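You operate a simulated robot arm through the tools that you are given. There is no shell and no other tool.

The job below is to be done with a simulated robot arm. You get a single attempt, and the scene is never put back.

Task
Let the three apples down the chute, shut the gate and pack the two red ones in the punnet.
Fine: the yellow one stays in the padded tray; no bruises.

The check looks at the end state, three seconds after you hand in, the way a careful person would. Anything else that was tipped, shoved, dropped, spilled or broken makes it a failure.

Robot
A 6-joint arm with a two-finger gripper, fixed in place. Base frame: the origin is at the foot of the arm, x ahead of it, y to its left, z up; the work surface is at about z = 0.78. Readings come in m, degrees, newtons and seconds.
It reaches about 1.298 m from its shoulder. Its first joint turns from -149.0 to 149.0 degrees. Payload 1.57 kg.
The TCP is the grasp point between the finger pads, 0.021 m short of the fingertips. In the tool frame z runs along the fingers and y along their closing line. The gripper opens to 0.07 m. The gripper's body begins 0.05 m behind the TCP.
Orientation is told as [roll, pitch, yaw] about the base's x, y, z axes, in that order, counted from this pose: with the fingers straight down and closing along the base's y, the tool's x points along the base's -x, its y along +y and its z along -z.

Tools
- The arm moves only by the tool arm_command. Its argument "targets" is a list of rows, each a list of 3 entries, a list of its own where there are three numbers: the closure, from 0 (fully open) to 1 (shut), then the shift along the tool's x, y, z in units of 25 mm (1.0 is 25 mm), then the turn, a rotation vector about the tool's x, y, z in units of 5 degrees (1.0 is 5 degrees). In form: [[gripper, [tx, ty, tz], [ax, ay, az]], ...]. A call has 1 to 20 rows; each row shifts and turns the commanded pose from where the row before left it, along the tool's axes as they then stand. A call with a number of a shift or a turn outside -1 to 1 is refused whole. Each row takes 0.2 s and may step no farther than 0.05 m and 8.6 degrees from the row before; otherwise, or with a gripper value out of range, the whole call is refused. Where a pose cannot be reached the arm comes as near as it can. A force on the tool above 40 N (or 10 N above the force at the start of the call, whichever is more), or a blocked arm, ends the call early, and 0.2 s more pass. Each finger halts on what it meets, pressing with about 30 N; the grip force reading is that of the motor and also rises with nothing between the fingers. The clock runs only during rows and for 0.2 s after the last one: add rows that do not move to give the fingers time. It gives the time, the measured TCP pose, the force on the tool (base axes), the opening and the grip force at its end, in the units of the frame above (readings bear some noise), with the torque about the TCP (base axes, N m) and any sound that the robot's microphone picked up.
- Cameras (640 x 400 px; columns grow to the right, rows downward): "scene" is fixed at [0.4014, 0.4981, 1.371]; the picture's right is [-0.19, -0.98, 0.00], its down [-0.86, 0.16, -0.47] and it looks along [0.47, -0.09, -0.88] (base axes); focal length 304 px, centre (320, 200). "wrist" rides on the gripper at [0.079, 0.004, -0.081] in the tool frame; the picture's right is [-0.05, 1.00, 0.00], its down [-0.67, -0.04, -0.75] and it looks along [-0.74, -0.04, 0.67] (tool axes); focal length 256 px, centre (320, 200). There is no depth. A picture from a camera that has moved, and an enlarged one, comes with that camera's place and axes in the base frame and with its lens.
- snapshot(camera): a new picture of that camera. It takes no simulated time.
- raise_lower(by): slides the trunk up (or, below 0, down) by that many m; the arm rides with it, the base frame stays. It gives what a move gives, with no picture.
- inspect(camera, box): a new picture of the part [left, top, right, bottom] of that camera's present view, enlarged. It takes no simulated time.
- sign_off(): hands the job in; it is judged then, once.

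Nothing tells you positions but the pictures and the camera data. Unless the task says otherwise, let go and move clear before handing in.

The tools are called after "Request:" by a JSON object that holds its "method" and its "body". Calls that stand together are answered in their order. arm_command: Moves the arm, as the interface text tells. Its arguments: {"type":"object","properties":{"targets":{"type":"array","items":{"type":"array"}}},"required":["targets"]} The other tools are called the same way: raise_lower (by) slides the trunk up or down; snapshot (camera) takes a picture; inspect (camera, box) takes an enlarged picture of a part of a camera's view; sign_off () hands the job in.

At the start:

```text
t: 0.0
tcp_pos: [0.615, 0.2765, 1.0848]
tcp_rot: [0.0, 0.0, 0.1]
wrist_force: [-0.3, -0.9, -0.2]
torque: [0.0, 0.0, -0.03]
opening: 0.07
grip_force: 0.1
trunk travel left (down, up): [-0.766, 0.204]
```

scene: 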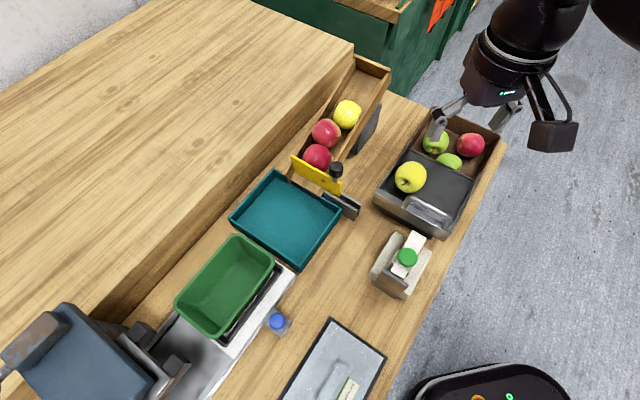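
wrist: 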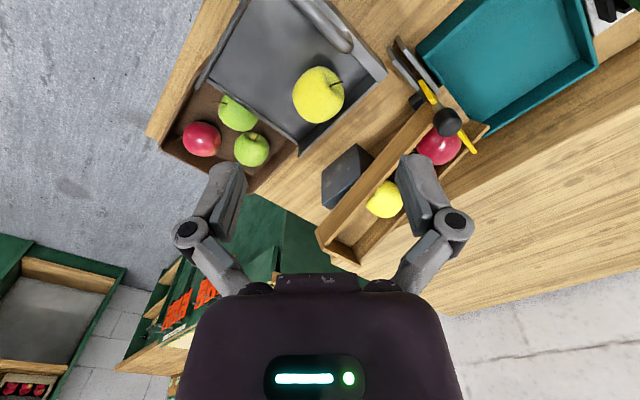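

I see a chute with two red and one yellow apple behind a yellow gate with a black knob, a teal padded tray below it, and a green punnet on what may be a scale. I'll look closer before moving.

Request:
{"method": "inspect", "body": {"camera": "scene", "box": [220, 40, 420, 165]}}

Request:
{"method": "inspect", "body": {"camera": "scene", "box": [220, 140, 380, 240]}}

Request:
{"method": "inspect", "body": {"camera": "scene", "box": [100, 220, 340, 370]}}

Request:
{"method": "inspect", "body": {"camera": "wrist", "box": [300, 0, 620, 200]}}

```text
3.20 times, centred on (320, 102) of scene
camera zoom: at [0.4014, 0.4981, 1.371], right [-0.19, -0.98, 0.0], down [-0.86, 0.16, -0.47], along [0.47, -0.09, -0.88], focal length 972 px, centre (320, 512)
```

zoom: 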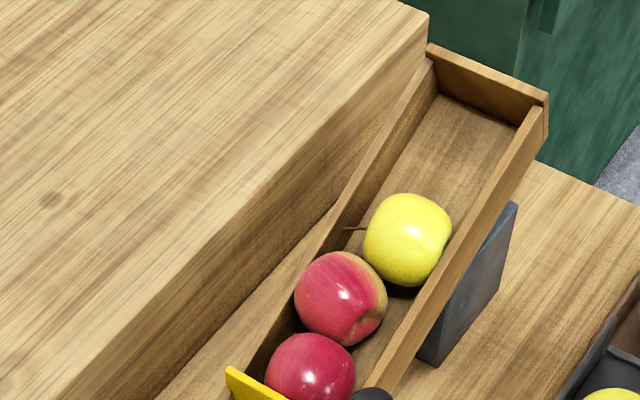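

```text
4.00 times, centred on (300, 190) of scene
camera zoom: at [0.4014, 0.4981, 1.371], right [-0.19, -0.98, 0.0], down [-0.86, 0.16, -0.47], along [0.47, -0.09, -0.88], focal length 1215 px, centre (400, 240)
```

zoom: 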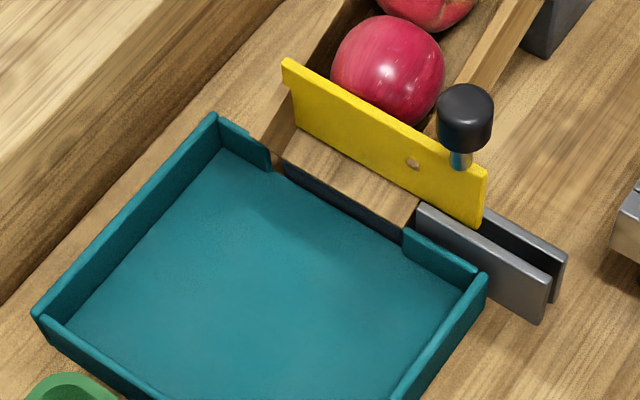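

```text
2.67 times, centred on (220, 295) of scene
camera zoom: at [0.4014, 0.4981, 1.371], right [-0.19, -0.98, 0.0], down [-0.86, 0.16, -0.47], along [0.47, -0.09, -0.88], focal length 810 px, centre (587, -53)
```

zoom: 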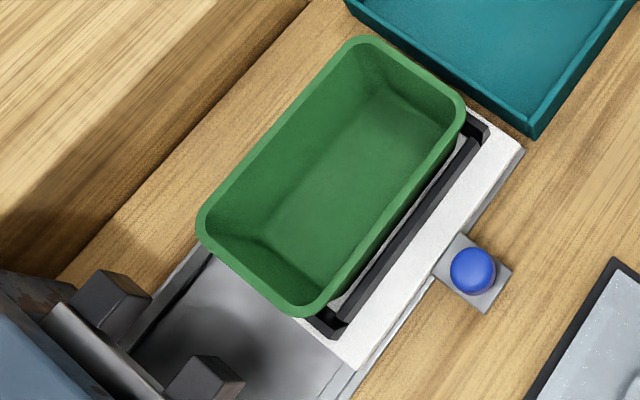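

```text
2.00 times, centred on (460, 100) of wrist
camera zoom: at [0.5352, 0.2816, 1.1661], right [0.05, 1.0, 0.0], down [0.67, -0.04, 0.75], along [0.74, -0.04, -0.67], focal length 512 px, centre (40, 400)
```

zoom: 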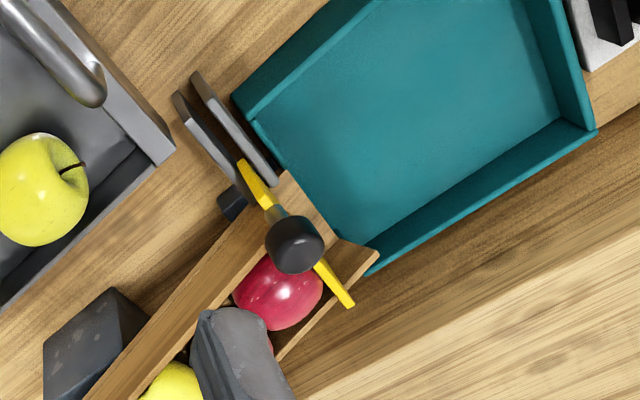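

The gate appears to be a yellow plate that slides sideways in a grey channel, with a black knob on top near (0.695, 0.41, 0.915). I'll rotate the wrist in place so the fingers close along the slide direction, and look up the chute from there.

Request:
{"method": "arm_command", "body": {"targets": [[0, [0, 0, 0], [0, 0, 0.978]], [0, [0, 0, 0], [0, 0, 0.978]], [0, [0, 0, 0], [0, 0, 0.978]], [0, [0, 0, 0], [0, 0, 0.978]], [0, [0, 0, 0], [0, 0, 0.978]], [0, [0, 0, 0], [0, 0, 0.978]], [0, [0, 0, 0], [0, 0, 0.978]], [0, [0, 0, 0], [0, 0, 0.978]], [0, [0, 0, 0], [0, 0, 0.978]]]}}

Request:
{"method": "snapshot", "body": {"camera": "wrist"}}

Request:
{"method": "snapshot", "body": {"camera": "scene"}}

```text
t: 2.0
tcp_pos: [0.6163, 0.2779, 1.0839]
tcp_rot: [0.1, 0.0, -44.1]
wrist_force: [-0.3, -0.6, -0.4]
torque: [0.0, 0.0, -0.02]
opening: 0.07
grip_force: 0.1
trunk travel left (down, up): [-0.766, 0.204]
```

```text
taken
camera wrist: at [0.5615, 0.3357, 1.1661], right [0.73, 0.68, 0.0], down [0.45, -0.49, 0.75], along [0.51, -0.55, -0.67], focal length 256 px, centre (320, 200)
```

wrist: 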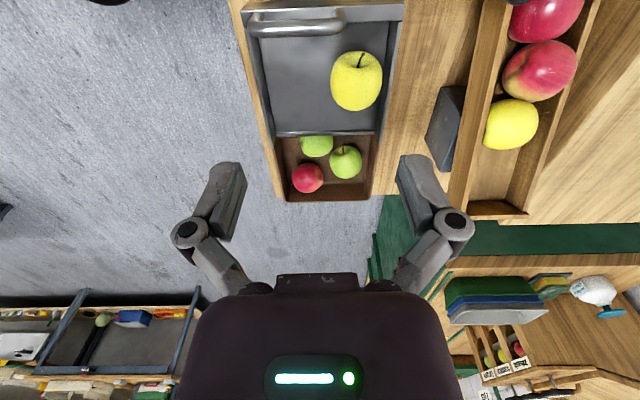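

```text
taken
```

scene: 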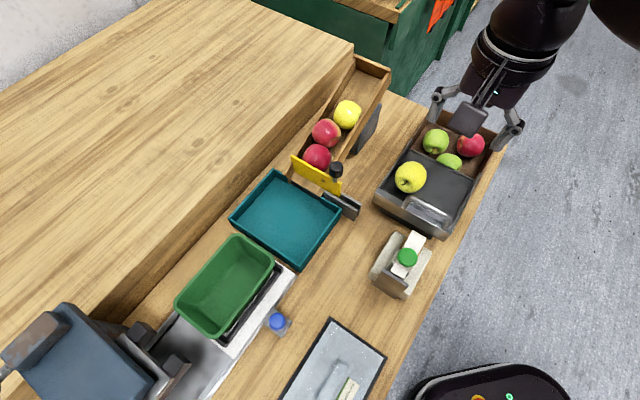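

The view is over the gray box now, so I'll translate the gripper over the tray side at height, so the wrist camera looks up the chute at the gate.

Request:
{"method": "arm_command", "body": {"targets": [[0, [0.5, 0.88, 0.2], [0, 0, 0]], [0, [0.5, 0.88, 0.2], [0, 0, 0]], [0, [0.5, 0.88, 0.2], [0, 0, 0]], [0, [0.5, 0.88, 0.2], [0, 0, 0]], [0, [0.5, 0.88, 0.2], [0, 0, 0]], [0, [0.5, 0.88, 0.2], [0, 0, 0]], [0, [0.5, 0.88, 0.2], [0, 0, 0]]]}}

Request:
{"method": "snapshot", "body": {"camera": "wrist"}}

Request:
{"method": "snapshot", "body": {"camera": "scene"}}

```text
t: 3.6
tcp_pos: [0.6601, 0.4499, 1.0841]
tcp_rot: [-0.1, 0.0, -44.0]
wrist_force: [1.2, -0.5, 0.2]
torque: [0.0, -0.01, 0.04]
opening: 0.0699
grip_force: 0.1
out of reach, approached as far as the arm can: row 1, 2, 3, 4, 5, 6, 7
trunk travel left (down, up): [-0.766, 0.204]
```

```text
taken
camera wrist: at [0.6059, 0.5077, 1.1658], right [0.73, 0.68, 0.0], down [0.45, -0.49, 0.75], along [0.51, -0.55, -0.67], focal length 256 px, centre (320, 200)
```

wrist: 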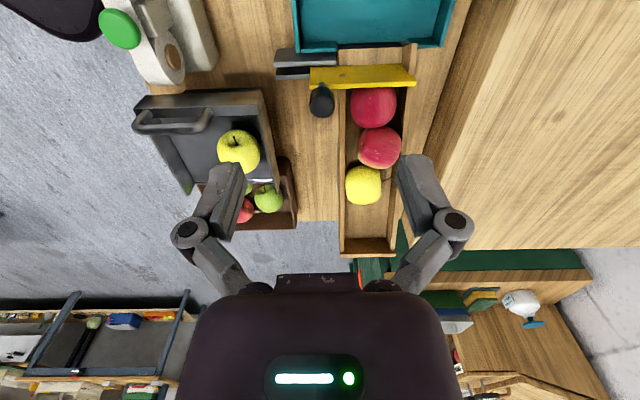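

```text
taken
```

scene: 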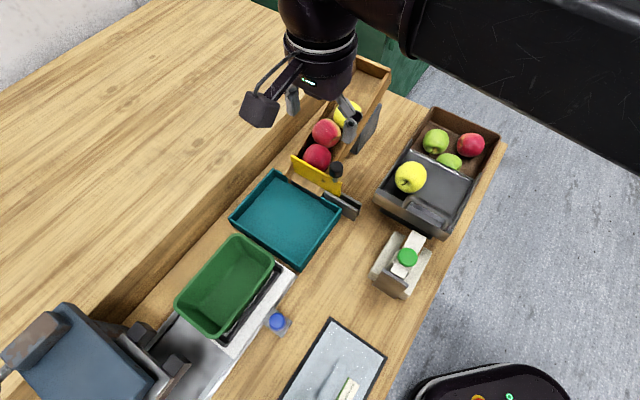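

The arm won't go lower at this trunk height; the trunk will need to be slid down. First I'll enlarge the gate and knob in this view.

Request:
{"method": "inspect", "body": {"camera": "wrist", "box": [250, 30, 450, 155]}}

Request:
{"method": "inspect", "body": {"camera": "scene", "box": [280, 130, 380, 230]}}

```text
3.20 times, centred on (350, 92) of wrist
camera zoom: at [0.6059, 0.5077, 1.1658], right [0.73, 0.68, 0.0], down [0.45, -0.49, 0.75], along [0.51, -0.55, -0.67], focal length 819 px, centre (224, 544)
```

zoom: 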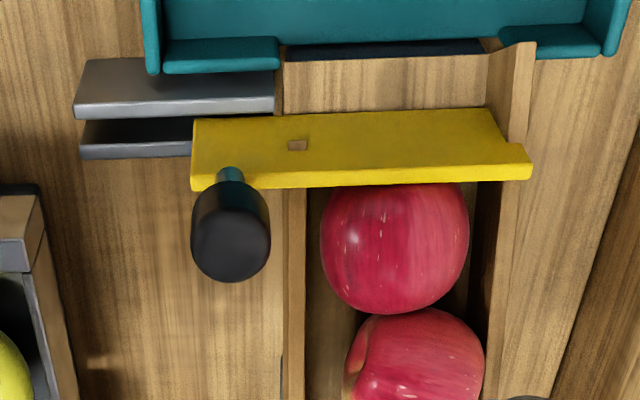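

```text
4.00 times, centred on (330, 180) of scene
camera zoom: at [0.4014, 0.4981, 1.371], right [-0.19, -0.98, 0.0], down [-0.86, 0.16, -0.47], along [0.47, -0.09, -0.88], focal length 1215 px, centre (280, 280)
```

zoom: 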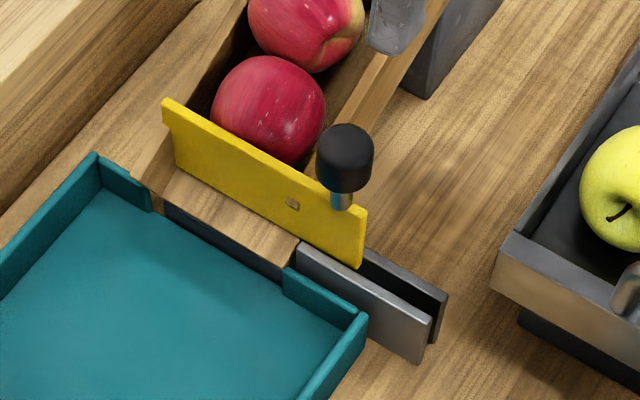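

The gate is a slide gate: plate in a channel to its right, knob (≈26 mm) at about (0.702, 0.410, 0.905). I'll move above the knob at the present height, then lower the trunk a little and check.

Request:
{"method": "arm_command", "body": {"targets": [[0, [-0.58, 0, 0], [0, 0, 0]], [0, [-0.58, 0, 0], [0, 0, 0]], [0, [-0.58, 0, 0], [0, 0, 0]], [0, [-0.58, 0, 0], [0, 0, 0]], [0, [0, 0, 0], [0, 0, 0]]]}}

Request:
{"method": "raise_lower", "body": {"by": -0.06}}

Request:
{"method": "snapshot", "body": {"camera": "wrist"}}

Request:
{"method": "snapshot", "body": {"camera": "scene"}}

```text
t: 4.8
tcp_pos: [0.6997, 0.4092, 1.0852]
tcp_rot: [0.0, 0.0, -43.9]
wrist_force: [0.4, 0.5, 0.8]
torque: [0.01, -0.01, 0.0]
opening: 0.0698
grip_force: 0.1
trunk travel left (down, up): [-0.766, 0.204]
```

```text
t: 5.8
tcp_pos: [0.6994, 0.4095, 1.0243]
tcp_rot: [0.0, 0.0, -44.0]
wrist_force: [-0.1, 0.3, 0.8]
torque: [0.02, 0.01, 0.0]
opening: 0.0698
grip_force: 0.1
trunk travel left (down, up): [-0.706, 0.264]
```

```text
taken
camera wrist: at [0.6461, 0.4668, 1.1062], right [0.73, 0.68, 0.0], down [0.45, -0.49, 0.75], along [0.51, -0.55, -0.67], focal length 256 px, centre (320, 200)
```

wrist: 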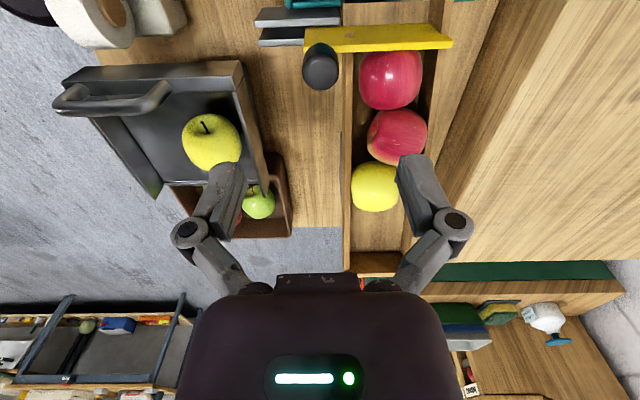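

```text
taken
```

scene: 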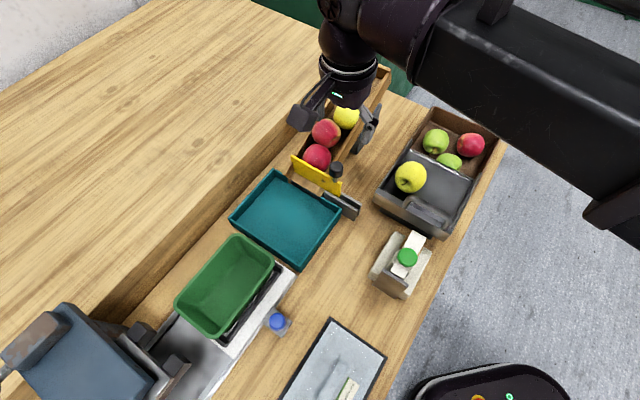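

The TCP is in line with the knob laterally; I'll zoom in to refine the offset and height before descending.

Request:
{"method": "inspect", "body": {"camera": "wrist", "box": [250, 0, 410, 100]}}

Request:
{"method": "inspect", "body": {"camera": "scene", "box": [290, 140, 390, 220]}}

```text
4.00 times, centred on (330, 50) of wrist
camera zoom: at [0.6461, 0.4668, 1.1062], right [0.73, 0.68, 0.0], down [0.45, -0.49, 0.75], along [0.51, -0.55, -0.67], focal length 1024 px, centre (280, 800)
```

zoom: 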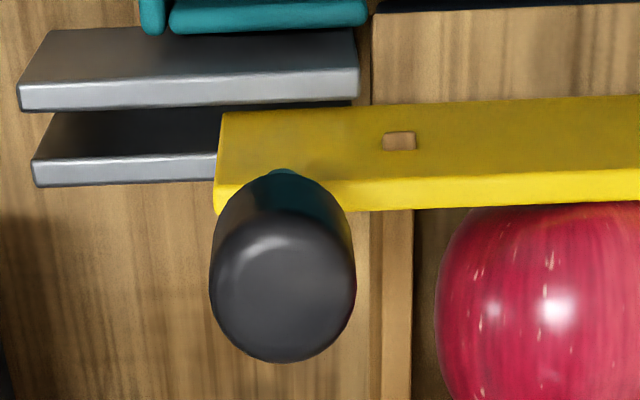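

```text
5.00 times, centred on (340, 180) of scene
camera zoom: at [0.4014, 0.4981, 1.371], right [-0.19, -0.98, 0.0], down [-0.86, 0.16, -0.47], along [0.47, -0.09, -0.88], focal length 1519 px, centre (220, 300)
```

zoom: 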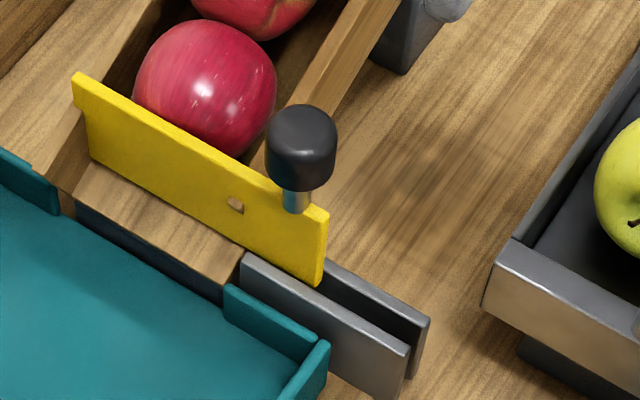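

Refined, the knob sits at about (0.694, 0.414) with its top near z 0.93, some 7 mm toward tool +x. I'll correct that and start descending with the arm.

Request:
{"method": "arm_command", "body": {"targets": [[0, [0.27, 0, 0.4], [0, 0, 0]], [0, [0, 0, 0.8], [0, 0, 0]], [0, [0, 0, 0.8], [0, 0, 0]], [0, [0, 0, 0], [0, 0, 0]]]}}

Request:
{"method": "inspect", "body": {"camera": "scene", "box": [260, 80, 420, 220]}}

Request:
{"method": "snapshot", "body": {"camera": "wrist"}}

```text
t: 6.8
tcp_pos: [0.6955, 0.414, 1.0251]
tcp_rot: [0.0, -0.1, -44.0]
wrist_force: [-0.1, -0.2, 0.5]
torque: [0.01, -0.02, 0.01]
opening: 0.07
grip_force: 0.1
out of reach, approached as far as the arm can: row 1, 2, 3
trunk travel left (down, up): [-0.706, 0.264]
```

```text
2.86 times, centred on (340, 150) of scene
camera zoom: at [0.4014, 0.4981, 1.371], right [-0.19, -0.98, 0.0], down [-0.86, 0.16, -0.47], along [0.47, -0.09, -0.88], focal length 868 px, centre (263, 343)
```

zoom: 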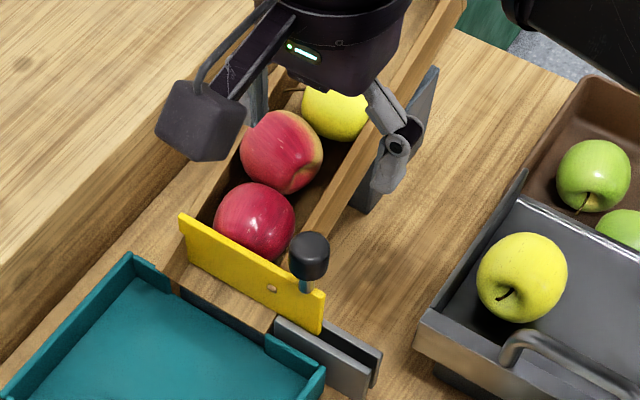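

```text
taken
camera wrist: at [0.6407, 0.4722, 1.1061], right [0.73, 0.68, 0.0], down [0.45, -0.49, 0.75], along [0.51, -0.55, -0.67], focal length 256 px, centre (320, 200)
```

wrist: 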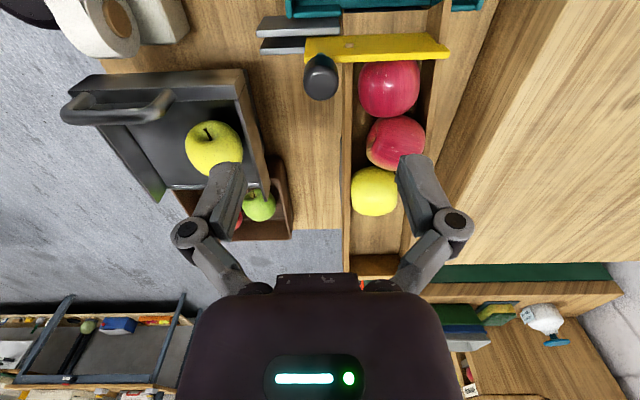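

The arm can't go below this height at this trunk setting, so I'll raise the arm relative to the trunk, then lower the trunk so that there's arm travel downward.

Request:
{"method": "arm_command", "body": {"targets": [[0, [0, 0, -0.9], [0, 0, 0]], [0, [0, 0, -0.9], [0, 0, 0]], [0, [0, 0, -0.9], [0, 0, 0]], [0, [0, 0, -0.9], [0, 0, 0]], [0, [0, 0, 0], [0, 0, 0]]]}}

Request:
{"method": "raise_lower", "body": {"by": -0.1}}

Request:
{"method": "snapshot", "body": {"camera": "scene"}}

```text
t: 8.0
tcp_pos: [0.6957, 0.4137, 1.0242]
tcp_rot: [0.1, 0.0, -44.0]
wrist_force: [0.4, -1.0, 0.1]
torque: [0.04, 0.02, -0.01]
opening: 0.07
grip_force: 0.0
out of reach, approached as far as the arm can: row 1, 2, 3, 4
trunk travel left (down, up): [-0.706, 0.264]
```

```text
t: 9.3
tcp_pos: [0.6956, 0.4139, 0.9249]
tcp_rot: [0.0, 0.0, -44.0]
wrist_force: [0.0, 0.1, 0.3]
torque: [-0.02, -0.01, -0.03]
opening: 0.0702
grip_force: 0.0
trunk travel left (down, up): [-0.606, 0.364]
```

```text
taken
```

scene: 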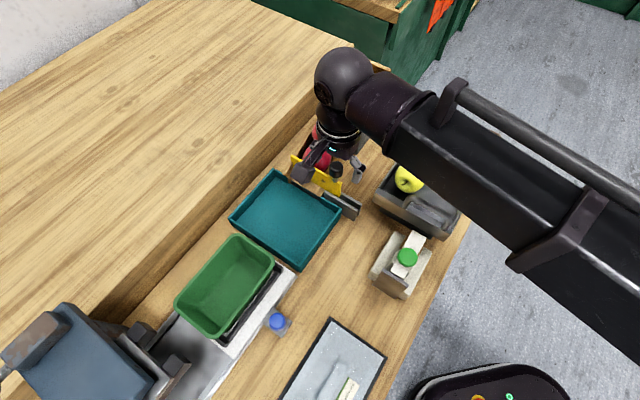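

The arm only moves in the plane at this posture, so height comes from the trunk. The fingers are now around knob height; I'll check that they straddle the knob.

Request:
{"method": "inspect", "body": {"camera": "scene", "box": [280, 120, 380, 220]}}

Request:
{"method": "snapshot", "body": {"camera": "wrist"}}

```text
4.00 times, centred on (330, 170) of scene
camera zoom: at [0.4014, 0.4981, 1.371], right [-0.19, -0.98, 0.0], down [-0.86, 0.16, -0.47], along [0.47, -0.09, -0.88], focal length 1215 px, centre (280, 320)
```

zoom: 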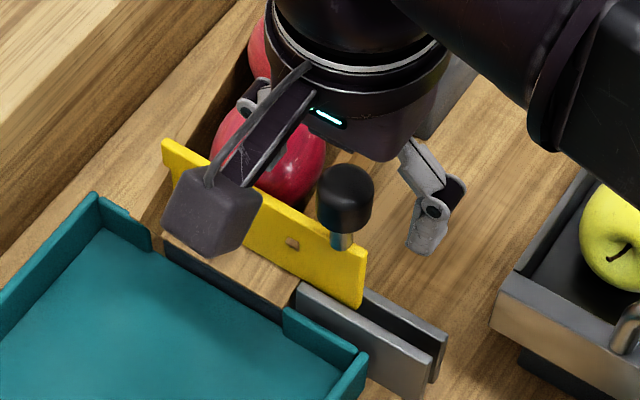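

```text
taken
camera wrist: at [0.6407, 0.4721, 1.0062], right [0.73, 0.68, 0.0], down [0.45, -0.49, 0.75], along [0.51, -0.55, -0.67], focal length 256 px, centre (320, 200)
```

wrist: 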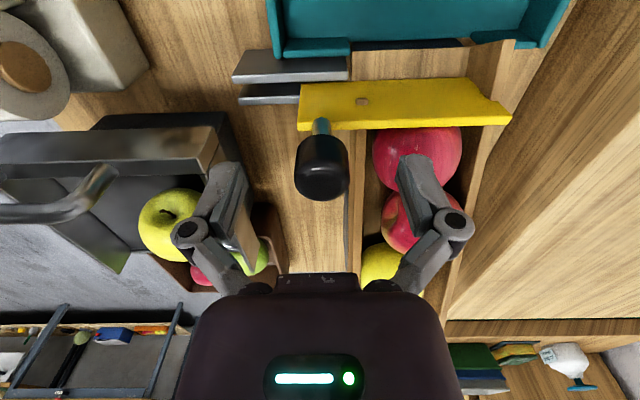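

The fingers straddle the knob with its top about 5 mm below the TCP and the apple clear of the left finger. I'll go down 16 mm and close on the knob.

Request:
{"method": "raise_lower", "body": {"by": -0.016}}

Request:
{"method": "arm_command", "body": {"targets": [[0.3, [0, 0, 0], [0, 0, 0]], [0.5, [0, 0, 0], [0, 0, 0]], [0.6, [0, 0, 0], [0, 0, 0]], [0.65, [0, 0, 0], [0, 0, 0]], [0.7, [0, 0, 0], [0, 0, 0]], [0.7, [0, 0, 0], [0, 0, 0]]]}}

Request:
{"method": "snapshot", "body": {"camera": "wrist"}}

Request:
{"method": "inspect", "body": {"camera": "scene", "box": [280, 120, 380, 220]}}

```text
t: 10.0
tcp_pos: [0.695, 0.4147, 0.9104]
tcp_rot: [0.0, -0.1, -44.0]
wrist_force: [-0.1, -0.3, -0.3]
torque: [0.04, -0.01, 0.01]
opening: 0.0702
grip_force: 0.0
trunk travel left (down, up): [-0.59, 0.38]
```

```text
t: 11.4
tcp_pos: [0.6953, 0.4137, 0.9089]
tcp_rot: [-0.1, -0.1, -44.1]
wrist_force: [0.6, 0.6, 0.3]
torque: [-0.03, -0.06, 0.05]
opening: 0.0243
grip_force: 31.9
trunk travel left (down, up): [-0.59, 0.38]
```

```text
taken
camera wrist: at [0.6408, 0.4722, 0.9901], right [0.73, 0.68, 0.0], down [0.45, -0.49, 0.75], along [0.51, -0.55, -0.67], focal length 256 px, centre (320, 200)
```

wrist: 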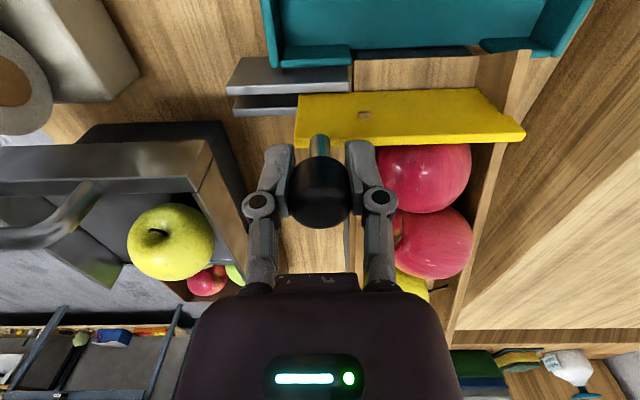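

```text
4.00 times, centred on (330, 170) of scene
camera zoom: at [0.4014, 0.4981, 1.371], right [-0.19, -0.98, 0.0], down [-0.86, 0.16, -0.47], along [0.47, -0.09, -0.88], focal length 1215 px, centre (280, 320)
```

zoom: 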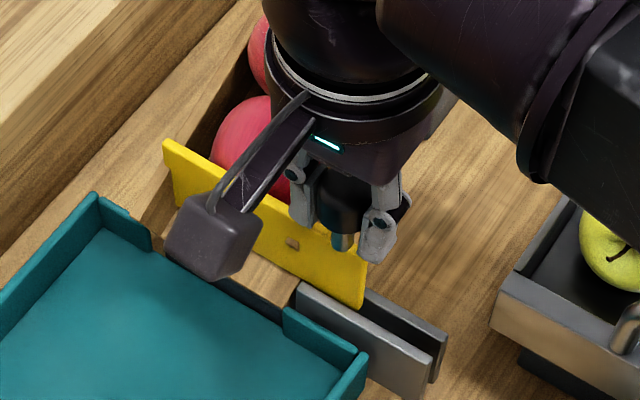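

The knob is gripped (24 mm). I'll test a 10 mm slide along tool −y and watch the force.

Request:
{"method": "arm_command", "body": {"targets": [[0.7, [0, -0.2, 0], [0, 0, 0]], [0.7, [0, -0.2, 0], [0, 0, 0]]]}}

Request:
{"method": "snapshot", "body": {"camera": "wrist"}}

```text
t: 12.0
tcp_pos: [0.6868, 0.4077, 0.9086]
tcp_rot: [0.1, -0.1, -44.0]
wrist_force: [-1.3, 1.0, -0.4]
torque: [-0.12, -0.13, 0.03]
opening: 0.0241
grip_force: 32.3
trunk travel left (down, up): [-0.59, 0.38]
```

```text
taken
camera wrist: at [0.6331, 0.4645, 0.9901], right [0.73, 0.68, 0.0], down [0.45, -0.49, 0.74], along [0.51, -0.55, -0.67], focal length 256 px, centre (320, 200)
```

wrist: 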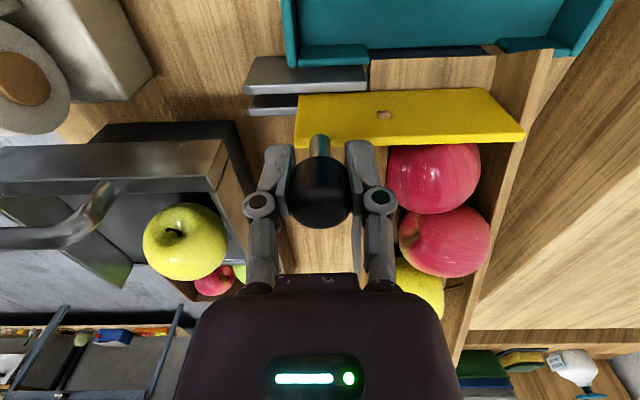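

The gate slides freely. I'll open it another 68 mm, then wait while holding the knob for the apples to roll out.

Request:
{"method": "arm_command", "body": {"targets": [[0.7, [0, -0.5, 0], [0, 0, 0]], [0.7, [0, -0.6, 0], [0, 0, 0]], [0.7, [0, -0.6, 0], [0, 0, 0]], [0.7, [0, -0.6, 0], [0, 0, 0]], [0.7, [0, -0.4, 0], [0, 0, 0]], [0.7, [0, 0, 0], [0, 0, 0]]]}}

Request:
{"method": "snapshot", "body": {"camera": "wrist"}}

Request:
{"method": "snapshot", "body": {"camera": "scene"}}

```text
t: 13.4
tcp_pos: [0.6416, 0.3596, 0.9086]
tcp_rot: [0.1, 0.0, -43.9]
wrist_force: [-3.4, 11.5, 0.0]
torque: [0.17, 0.14, 0.07]
opening: 0.0243
grip_force: 32.1
trunk travel left (down, up): [-0.59, 0.38]
```

```text
taken
camera wrist: at [0.5862, 0.4175, 0.9901], right [0.73, 0.68, 0.0], down [0.45, -0.49, 0.74], along [0.51, -0.54, -0.67], focal length 256 px, centre (320, 200)
```

wrist: 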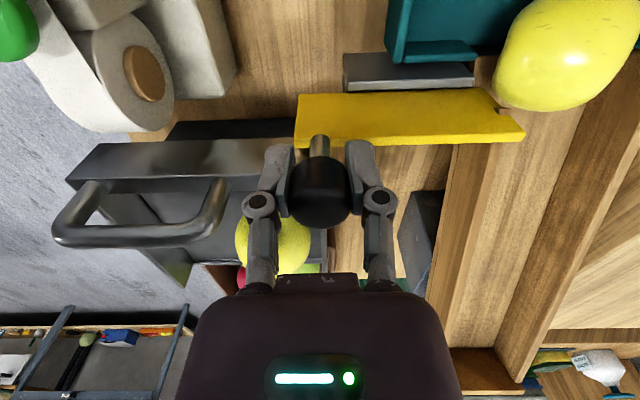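

```text
taken
```

scene: 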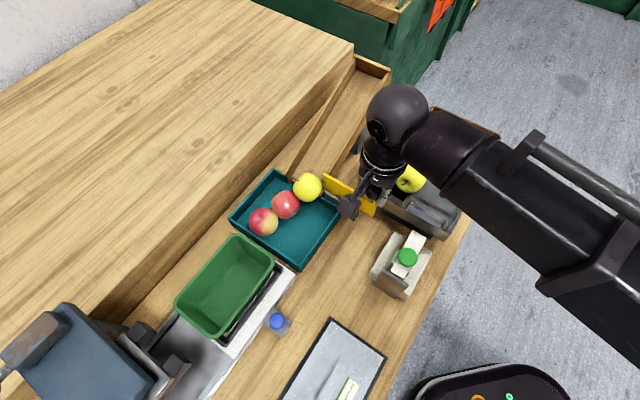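

All three apples have come down in a row (red, red, yellow). I'll wait a moment for them to settle and check whether the yellow one is clear of the gate's path.

Request:
{"method": "arm_command", "body": {"targets": [[0.7, [0, 0, 0], [0, 0, 0]], [0.7, [0, 0, 0], [0, 0, 0]], [0.7, [0, 0, 0], [0, 0, 0]], [0.7, [0, 0, 0], [0, 0, 0]], [0.7, [0, 0, 0], [0, 0, 0]]]}}

Request:
{"method": "inspect", "body": {"camera": "scene", "box": [220, 150, 380, 280]}}

Request:
{"method": "inspect", "body": {"camera": "wrist", "box": [320, 0, 640, 200]}}

```text
t: 14.6
tcp_pos: [0.6406, 0.3611, 0.9086]
tcp_rot: [0.0, -0.1, -44.0]
wrist_force: [-3.3, 13.6, 2.7]
torque: [0.14, 0.1, 0.05]
opening: 0.0241
grip_force: 32.3
trunk travel left (down, up): [-0.59, 0.38]
```

```text
3.08 times, centred on (300, 215) of scene
camera zoom: at [0.4014, 0.4981, 1.371], right [-0.19, -0.98, 0.0], down [-0.86, 0.16, -0.47], along [0.47, -0.09, -0.88], focal length 935 px, centre (382, 154)
```

zoom: 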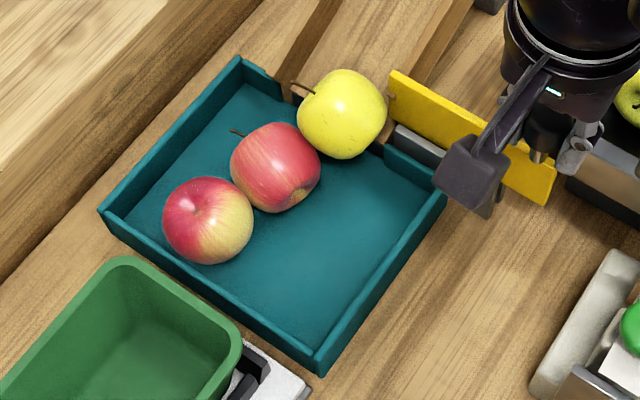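

```text
2.00 times, centred on (480, 100) of wrist
camera zoom: at [0.5862, 0.4175, 0.99], right [0.73, 0.68, 0.0], down [0.45, -0.49, 0.75], along [0.51, -0.55, -0.67], focal length 512 px, centre (0, 400)
```

zoom: 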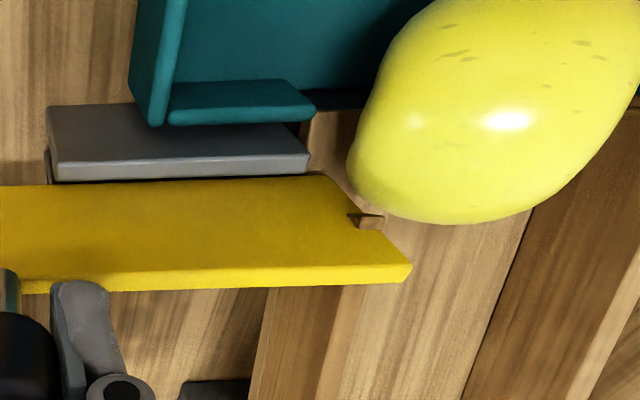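

The yellow apple is at the chute mouth, right beside the gate's path, because the row fills the tray's length; closing now could pinch it. I'll back off 2 mm from the end stop to see whether the gate has any spring-back, then leave it open while I take the reds.

Request:
{"method": "arm_command", "body": {"targets": [[0.7, [0, 0.08, 0], [0, 0, 0]], [0.7, [0, 0, 0], [0, 0, 0]]]}}

```text
t: 15.2
tcp_pos: [0.6424, 0.3604, 0.9077]
tcp_rot: [-0.1, -0.2, -44.0]
wrist_force: [-8.0, 7.7, -3.6]
torque: [-0.06, 0.1, 0.04]
opening: 0.0243
grip_force: 31.9
trunk travel left (down, up): [-0.59, 0.38]
```

No spring-back, just a small side load from the channel. I'll relieve that by 1.5 mm and then open the fingers.

Request:
{"method": "arm_command", "body": {"targets": [[0.7, [0.05, 0, 0], [0, 0, 0]], [0.7, [0, 0, 0], [0, 0, 0]]]}}

Request:
{"method": "arm_command", "body": {"targets": [[0.55, [0, 0, 0], [0, 0, 0]], [0.4, [0, 0, 0], [0, 0, 0]], [0.2, [0, 0, 0], [0, 0, 0]], [0, [0, 0, 0], [0, 0, 0]], [0, [0, 0, 0], [0, 0, 0]]]}}

Request:
{"method": "snapshot", "body": {"camera": "wrist"}}

Request:
{"method": "snapshot", "body": {"camera": "scene"}}

```text
t: 15.8
tcp_pos: [0.642, 0.3609, 0.9086]
tcp_rot: [0.0, 0.0, -44.0]
wrist_force: [-0.4, 2.2, -1.5]
torque: [0.06, 0.07, -0.01]
opening: 0.0246
grip_force: 32.1
trunk travel left (down, up): [-0.59, 0.38]
```

```text
t: 17.0
tcp_pos: [0.6415, 0.3605, 0.9086]
tcp_rot: [0.0, 0.0, -44.0]
wrist_force: [-1.2, 0.4, -0.7]
torque: [-0.02, -0.03, -0.01]
opening: 0.0701
grip_force: 0.1
trunk travel left (down, up): [-0.59, 0.38]
```

```text
taken
camera wrist: at [0.5872, 0.4189, 0.9901], right [0.73, 0.68, 0.0], down [0.45, -0.49, 0.75], along [0.51, -0.55, -0.67], focal length 256 px, centre (320, 200)
```

wrist: 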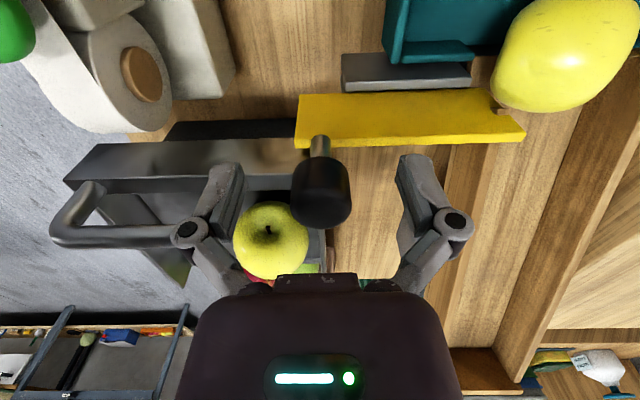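

```text
taken
```

scene: 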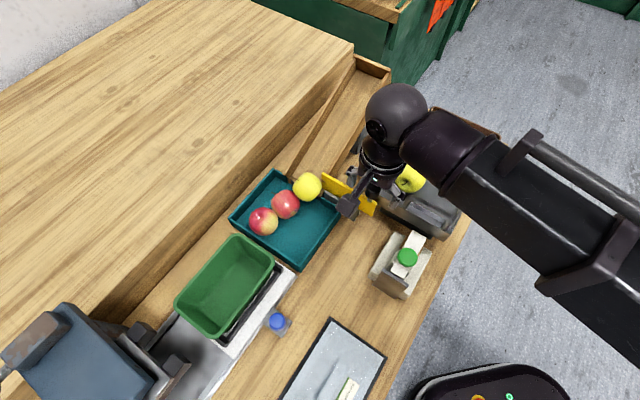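

The gate stays open when released. I'll raise the trunk to clear and get a top view of the tray and punnet with the wrist camera.

Request:
{"method": "raise_lower", "body": {"by": 0.15}}

Request:
{"method": "snapshot", "body": {"camera": "wrist"}}

```text
t: 18.7
tcp_pos: [0.6418, 0.3611, 1.0585]
tcp_rot: [0.0, 0.1, -44.1]
wrist_force: [0.2, -0.1, -0.9]
torque: [0.04, 0.0, 0.0]
opening: 0.07
grip_force: 0.1
trunk travel left (down, up): [-0.74, 0.23]
```

```text
taken
camera wrist: at [0.5873, 0.4189, 1.14], right [0.73, 0.68, 0.0], down [0.45, -0.49, 0.75], along [0.51, -0.55, -0.67], focal length 256 px, centre (320, 200)
```

wrist: 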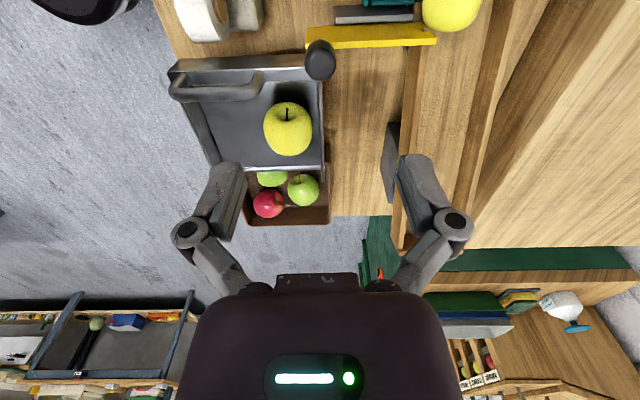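

Now I'll move over the near end of the punnet at this height so the wrist camera looks across the tray and punnet.

Request:
{"method": "arm_command", "body": {"targets": [[0, [0.95, 0.77, 0], [0, 0, 0]], [0, [0.95, 0.77, 0], [0, 0, 0]], [0, [0.95, 0.77, 0], [0, 0, 0]], [0, [0.95, 0.77, 0], [0, 0, 0]], [0, [0.95, 0.77, 0], [0, 0, 0]], [0, [0.95, 0.77, 0], [0, 0, 0]], [0, [0.95, 0.77, 0], [0, 0, 0]], [0, [0.95, 0.77, 0], [0, 0, 0]], [0, [0, 0, 0], [0, 0, 0]]]}}

Request:
{"method": "snapshot", "body": {"camera": "wrist"}}

Request:
{"method": "snapshot", "body": {"camera": "scene"}}

```text
t: 20.7
tcp_pos: [0.6118, 0.6056, 1.0588]
tcp_rot: [0.1, 0.0, -44.0]
wrist_force: [-0.9, 1.1, -0.4]
torque: [-0.03, 0.05, 0.0]
opening: 0.0704
grip_force: 0.1
trunk travel left (down, up): [-0.74, 0.23]
```

```text
taken
camera wrist: at [0.5576, 0.6619, 1.1402], right [0.73, 0.68, 0.0], down [0.45, -0.49, 0.75], along [0.51, -0.55, -0.67], focal length 256 px, centre (320, 200)
```

wrist: 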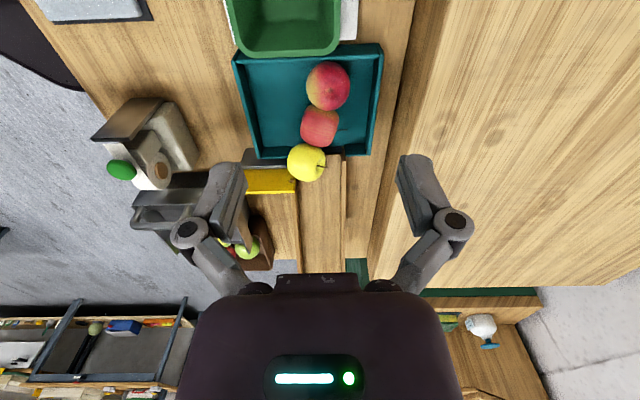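

```text
taken
```

scene: 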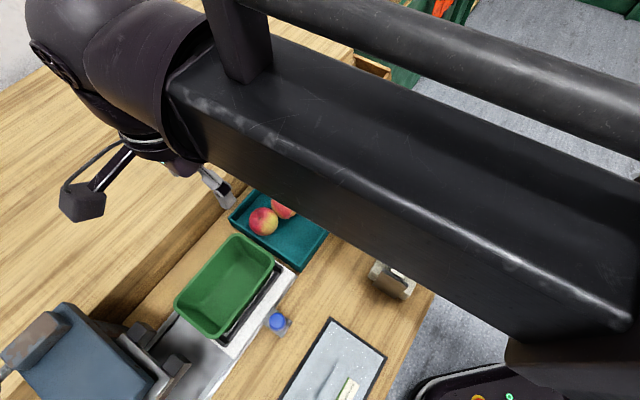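

The wrist camera now looks across the tray. I'll enlarge it to locate the apples and compare the punnet's rim height.

Request:
{"method": "inspect", "body": {"camera": "wrist", "box": [210, 0, 410, 200]}}

Request:
{"method": "inspect", "body": {"camera": "scene", "box": [160, 170, 340, 370]}}

```text
2.00 times, centred on (310, 100) of wrist
camera zoom: at [0.5576, 0.6619, 1.1402], right [0.73, 0.68, 0.0], down [0.45, -0.49, 0.75], along [0.51, -0.55, -0.67], focal length 512 px, centre (340, 400)
```

zoom: 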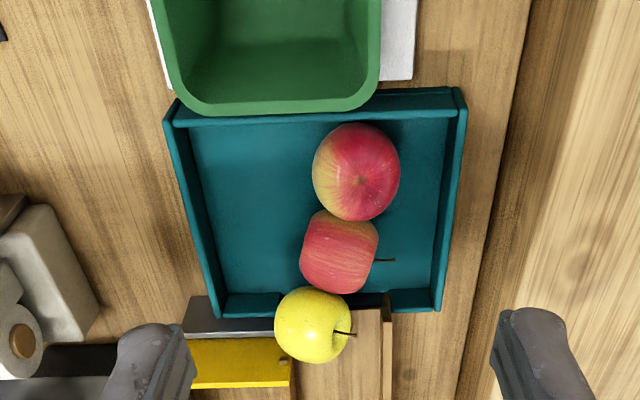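

```text
2.00 times, centred on (250, 270) of scene
camera zoom: at [0.4014, 0.4981, 1.371], right [-0.19, -0.98, 0.0], down [-0.86, 0.16, -0.47], along [0.47, -0.09, -0.88], focal length 608 px, centre (460, 60)
```

zoom: 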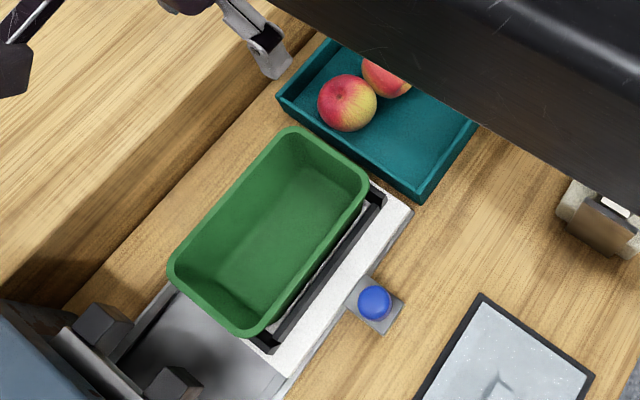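

Red 2 is at about (0.700, 0.513), red 1 at (0.669, 0.561), and the punnet's rim is near z 0.87 just past the tray wall. I'll take red 2 first, since the wrist camera then clears the punnet rim; moving above it now.

Request:
{"method": "arm_command", "body": {"targets": [[0, [-0.85, -0.037, 0], [0, 0, 0]], [0, [-0.85, -0.037, 0], [0, 0, 0]], [0, [-0.85, -0.037, 0], [0, 0, 0]], [0, [-0.85, -0.037, 0], [0, 0, 0]], [0, [-0.85, -0.037, 0], [0, 0, 0]], [0, [-0.85, -0.037, 0], [0, 0, 0]], [0, [0, 0, 0], [0, 0, 0]]]}}

Request:
{"method": "raise_lower", "body": {"by": -0.1}}

Request:
{"method": "snapshot", "body": {"camera": "wrist"}}

Request:
{"method": "snapshot", "body": {"camera": "scene"}}

```text
t: 22.3
tcp_pos: [0.6983, 0.5123, 1.0591]
tcp_rot: [0.0, 0.0, -44.0]
wrist_force: [-0.8, 0.5, -1.1]
torque: [0.02, -0.02, 0.03]
opening: 0.0699
grip_force: 0.1
trunk travel left (down, up): [-0.74, 0.23]
```

```text
t: 23.6
tcp_pos: [0.6992, 0.5115, 0.9586]
tcp_rot: [0.0, 0.0, -44.0]
wrist_force: [0.0, 1.2, -0.1]
torque: [-0.01, 0.01, 0.0]
opening: 0.0702
grip_force: 0.2
trunk travel left (down, up): [-0.64, 0.33]
```

```text
taken
camera wrist: at [0.6446, 0.5699, 1.0402], right [0.73, 0.68, 0.0], down [0.45, -0.49, 0.75], along [0.51, -0.55, -0.67], focal length 256 px, centre (320, 200)
```

wrist: 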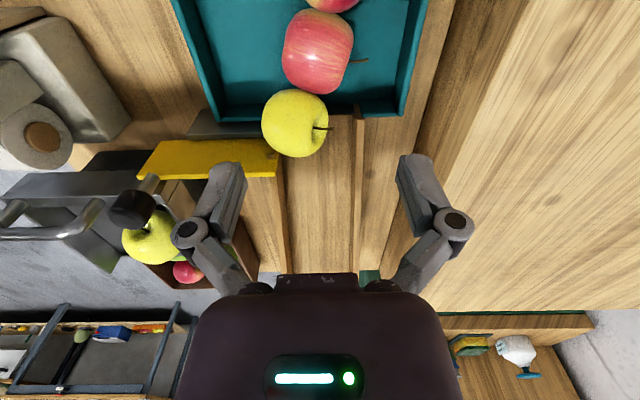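

```text
taken
```

scene: 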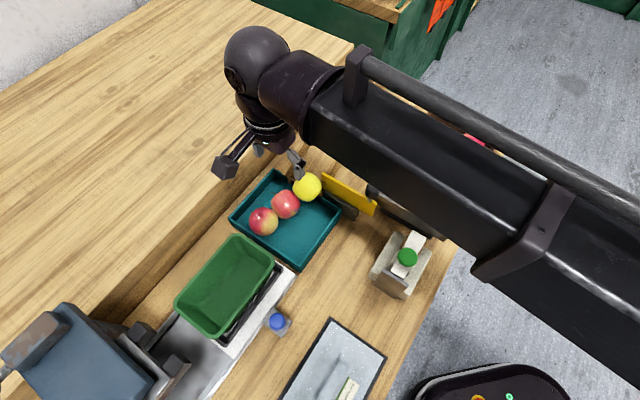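

Red 2's stem points sideways into the finger line, while red 1 sits upright, so I'll take red 1 first. I'm shifting above red 1 and will check the clearance of the wrist camera over the punnet rim and of the forearm over the bottle.

Request:
{"method": "arm_command", "body": {"targets": [[0, [0.787, 0.173, 0], [0, 0, 0]], [0, [0.787, 0.173, 0], [0, 0, 0]], [0, [0.787, 0.173, 0], [0, 0, 0]], [0, [0, 0, 0], [0, 0, 0]]]}}

Request:
{"method": "snapshot", "body": {"camera": "scene"}}

Request:
{"method": "snapshot", "body": {"camera": "wrist"}}

Request:
{"method": "inspect", "body": {"camera": "scene", "box": [160, 100, 340, 300]}}

```text
t: 24.6
tcp_pos: [0.6661, 0.5631, 0.9583]
tcp_rot: [0.1, 0.0, -44.1]
wrist_force: [-1.1, 0.3, -0.8]
torque: [-0.01, 0.04, 0.01]
opening: 0.0703
grip_force: 0.1
trunk travel left (down, up): [-0.64, 0.33]
```

```text
taken
```

scene: 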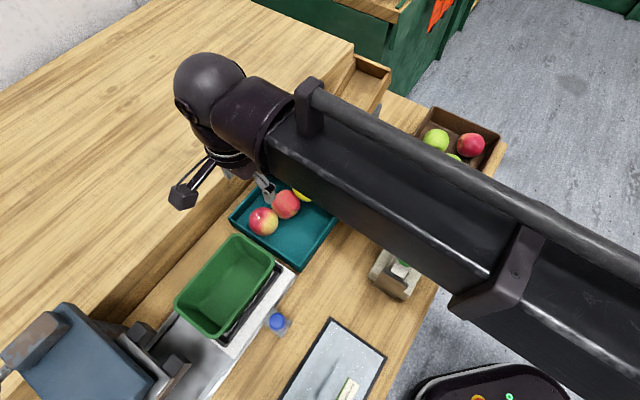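

```text
taken
camera wrist: at [0.6109, 0.6211, 1.0401], right [0.73, 0.68, 0.0], down [0.45, -0.49, 0.75], along [0.51, -0.55, -0.67], focal length 256 px, centre (320, 200)
```

wrist: 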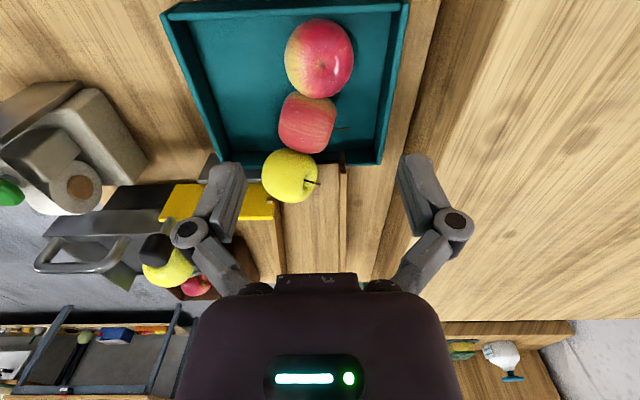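

```text
2.00 times, centred on (250, 200) of scene
camera zoom: at [0.4014, 0.4981, 1.371], right [-0.19, -0.98, 0.0], down [-0.86, 0.16, -0.47], along [0.47, -0.09, -0.88], focal length 608 px, centre (460, 200)
```

zoom: 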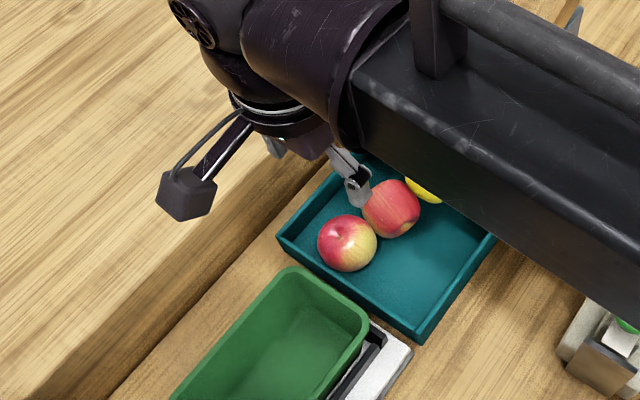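

The gripper is centred over red 1. I'll lower 80 mm and check clearances in the scene view.

Request:
{"method": "raise_lower", "body": {"by": -0.08}}

Request:
{"method": "inspect", "body": {"camera": "scene", "box": [160, 100, 340, 300]}}

Request:
{"method": "snapshot", "body": {"camera": "wrist"}}

Request:
{"method": "snapshot", "body": {"camera": "scene"}}

```text
t: 25.8
tcp_pos: [0.6659, 0.5637, 0.8785]
tcp_rot: [-0.1, 0.0, -44.1]
wrist_force: [0.5, 1.3, -0.3]
torque: [0.05, 0.01, 0.01]
opening: 0.0702
grip_force: 0.1
trunk travel left (down, up): [-0.56, 0.41]
```

```text
2.00 times, centred on (250, 200) of scene
camera zoom: at [0.4014, 0.4981, 1.371], right [-0.19, -0.98, 0.0], down [-0.86, 0.16, -0.47], along [0.47, -0.09, -0.88], focal length 608 px, centre (460, 200)
```

zoom: 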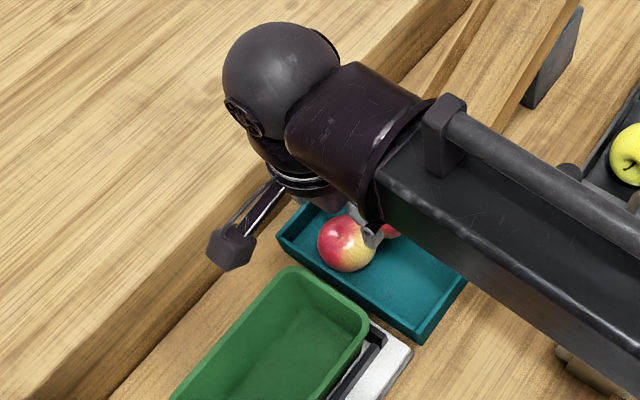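

```text
taken
camera wrist: at [0.611, 0.6208, 0.9602], right [0.73, 0.68, 0.0], down [0.45, -0.49, 0.75], along [0.51, -0.55, -0.67], focal length 256 px, centre (320, 200)
```

wrist: 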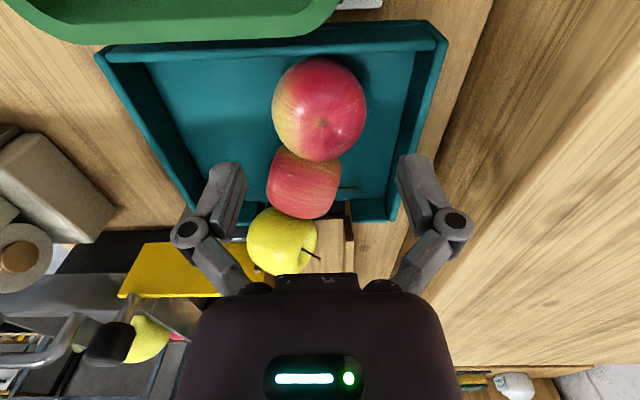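

```text
taken
```

scene: 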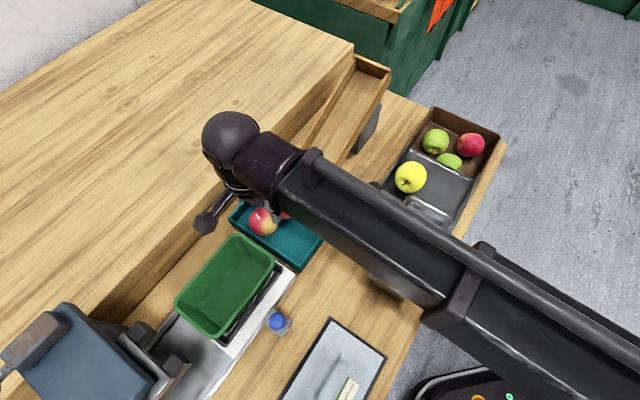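

Alignment still holds. I'll lower another 38 mm to TCP ≈0.84 and check the camera housing against the punnet rim.

Request:
{"method": "raise_lower", "body": {"by": -0.038}}

Request:
{"method": "inspect", "body": {"camera": "scene", "box": [190, 180, 310, 290]}}

Request:
{"method": "snapshot", "body": {"camera": "wrist"}}

```text
t: 26.6
tcp_pos: [0.6661, 0.5623, 0.8411]
tcp_rot: [0.0, 0.1, -44.0]
wrist_force: [1.0, -0.5, -0.4]
torque: [0.02, 0.0, -0.01]
opening: 0.07
grip_force: 0.1
trunk travel left (down, up): [-0.522, 0.448]
```

```text
3.64 times, centred on (250, 235) of scene
camera zoom: at [0.4014, 0.4981, 1.371], right [-0.19, -0.98, 0.0], down [-0.86, 0.16, -0.47], along [0.47, -0.09, -0.88], focal length 1105 px, centre (574, 73)
```

zoom: 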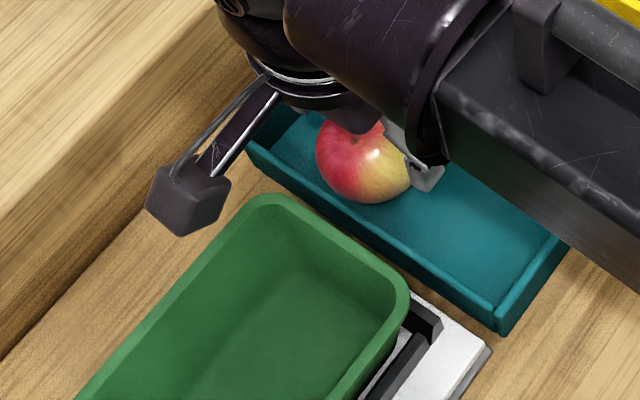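

```text
taken
camera wrist: at [0.611, 0.6208, 0.9222], right [0.73, 0.68, 0.0], down [0.45, -0.49, 0.75], along [0.51, -0.55, -0.67], focal length 256 px, centre (320, 200)
```

wrist: 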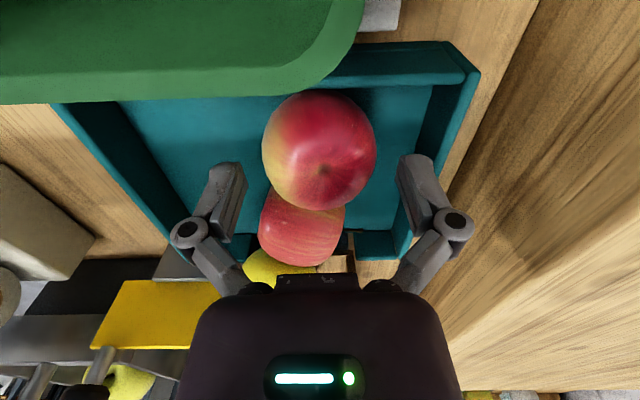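

The camera housing is just beyond the punnet's corner. I'll rotate 12° to swing it further clear of the punnet, then lower the last 14 mm.

Request:
{"method": "arm_command", "body": {"targets": [[0, [0, 0, 0], [0, 0, 0.8]], [0, [0, 0, 0], [0, 0, 0.8]], [0, [0, 0, 0], [0, 0, 0.8]], [0, [0, 0, 0], [0, 0, 0]]]}}

Request:
{"method": "raise_lower", "body": {"by": -0.014}}

Request:
{"method": "inspect", "body": {"camera": "scene", "box": [190, 180, 310, 290]}}

Request:
{"method": "snapshot", "body": {"camera": "wrist"}}

```text
t: 27.6
tcp_pos: [0.6659, 0.5635, 0.8418]
tcp_rot: [0.0, 0.0, -56.0]
wrist_force: [0.5, -0.1, 0.2]
torque: [0.0, 0.01, 0.01]
opening: 0.0698
grip_force: 0.0
trunk travel left (down, up): [-0.522, 0.448]
```

```text
t: 28.2
tcp_pos: [0.6665, 0.5626, 0.8269]
tcp_rot: [0.1, 0.0, -56.0]
wrist_force: [0.1, -0.2, 0.4]
torque: [-0.02, -0.01, 0.01]
opening: 0.0699
grip_force: 0.0
trunk travel left (down, up): [-0.508, 0.462]
```

```text
3.64 times, centred on (250, 235) of scene
camera zoom: at [0.4014, 0.4981, 1.371], right [-0.19, -0.98, 0.0], down [-0.86, 0.16, -0.47], along [0.47, -0.09, -0.88], focal length 1105 px, centre (574, 73)
```

zoom: 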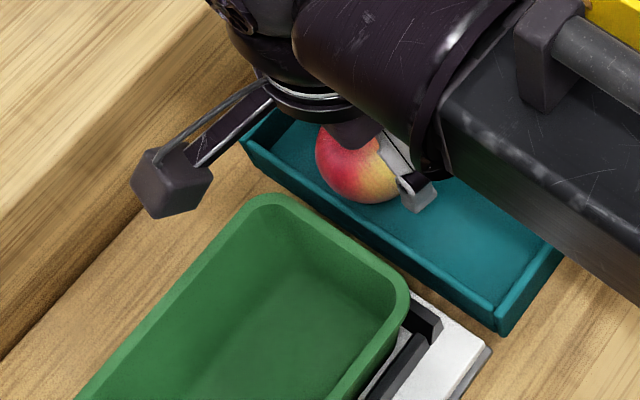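

```text
taken
camera wrist: at [0.6245, 0.6308, 0.9081], right [0.86, 0.51, 0.0], down [0.34, -0.57, 0.74], along [0.38, -0.64, -0.67], focal length 256 px, centre (320, 200)
```

wrist: 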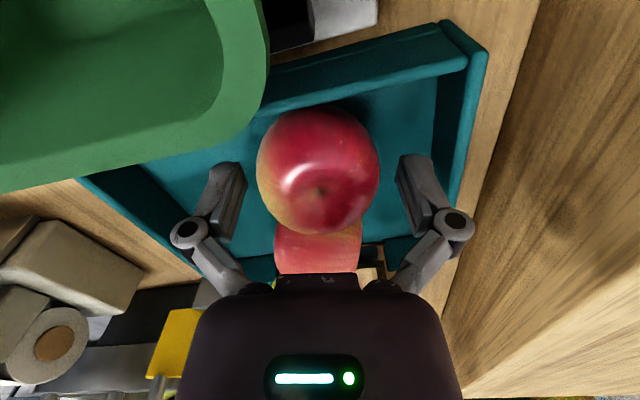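

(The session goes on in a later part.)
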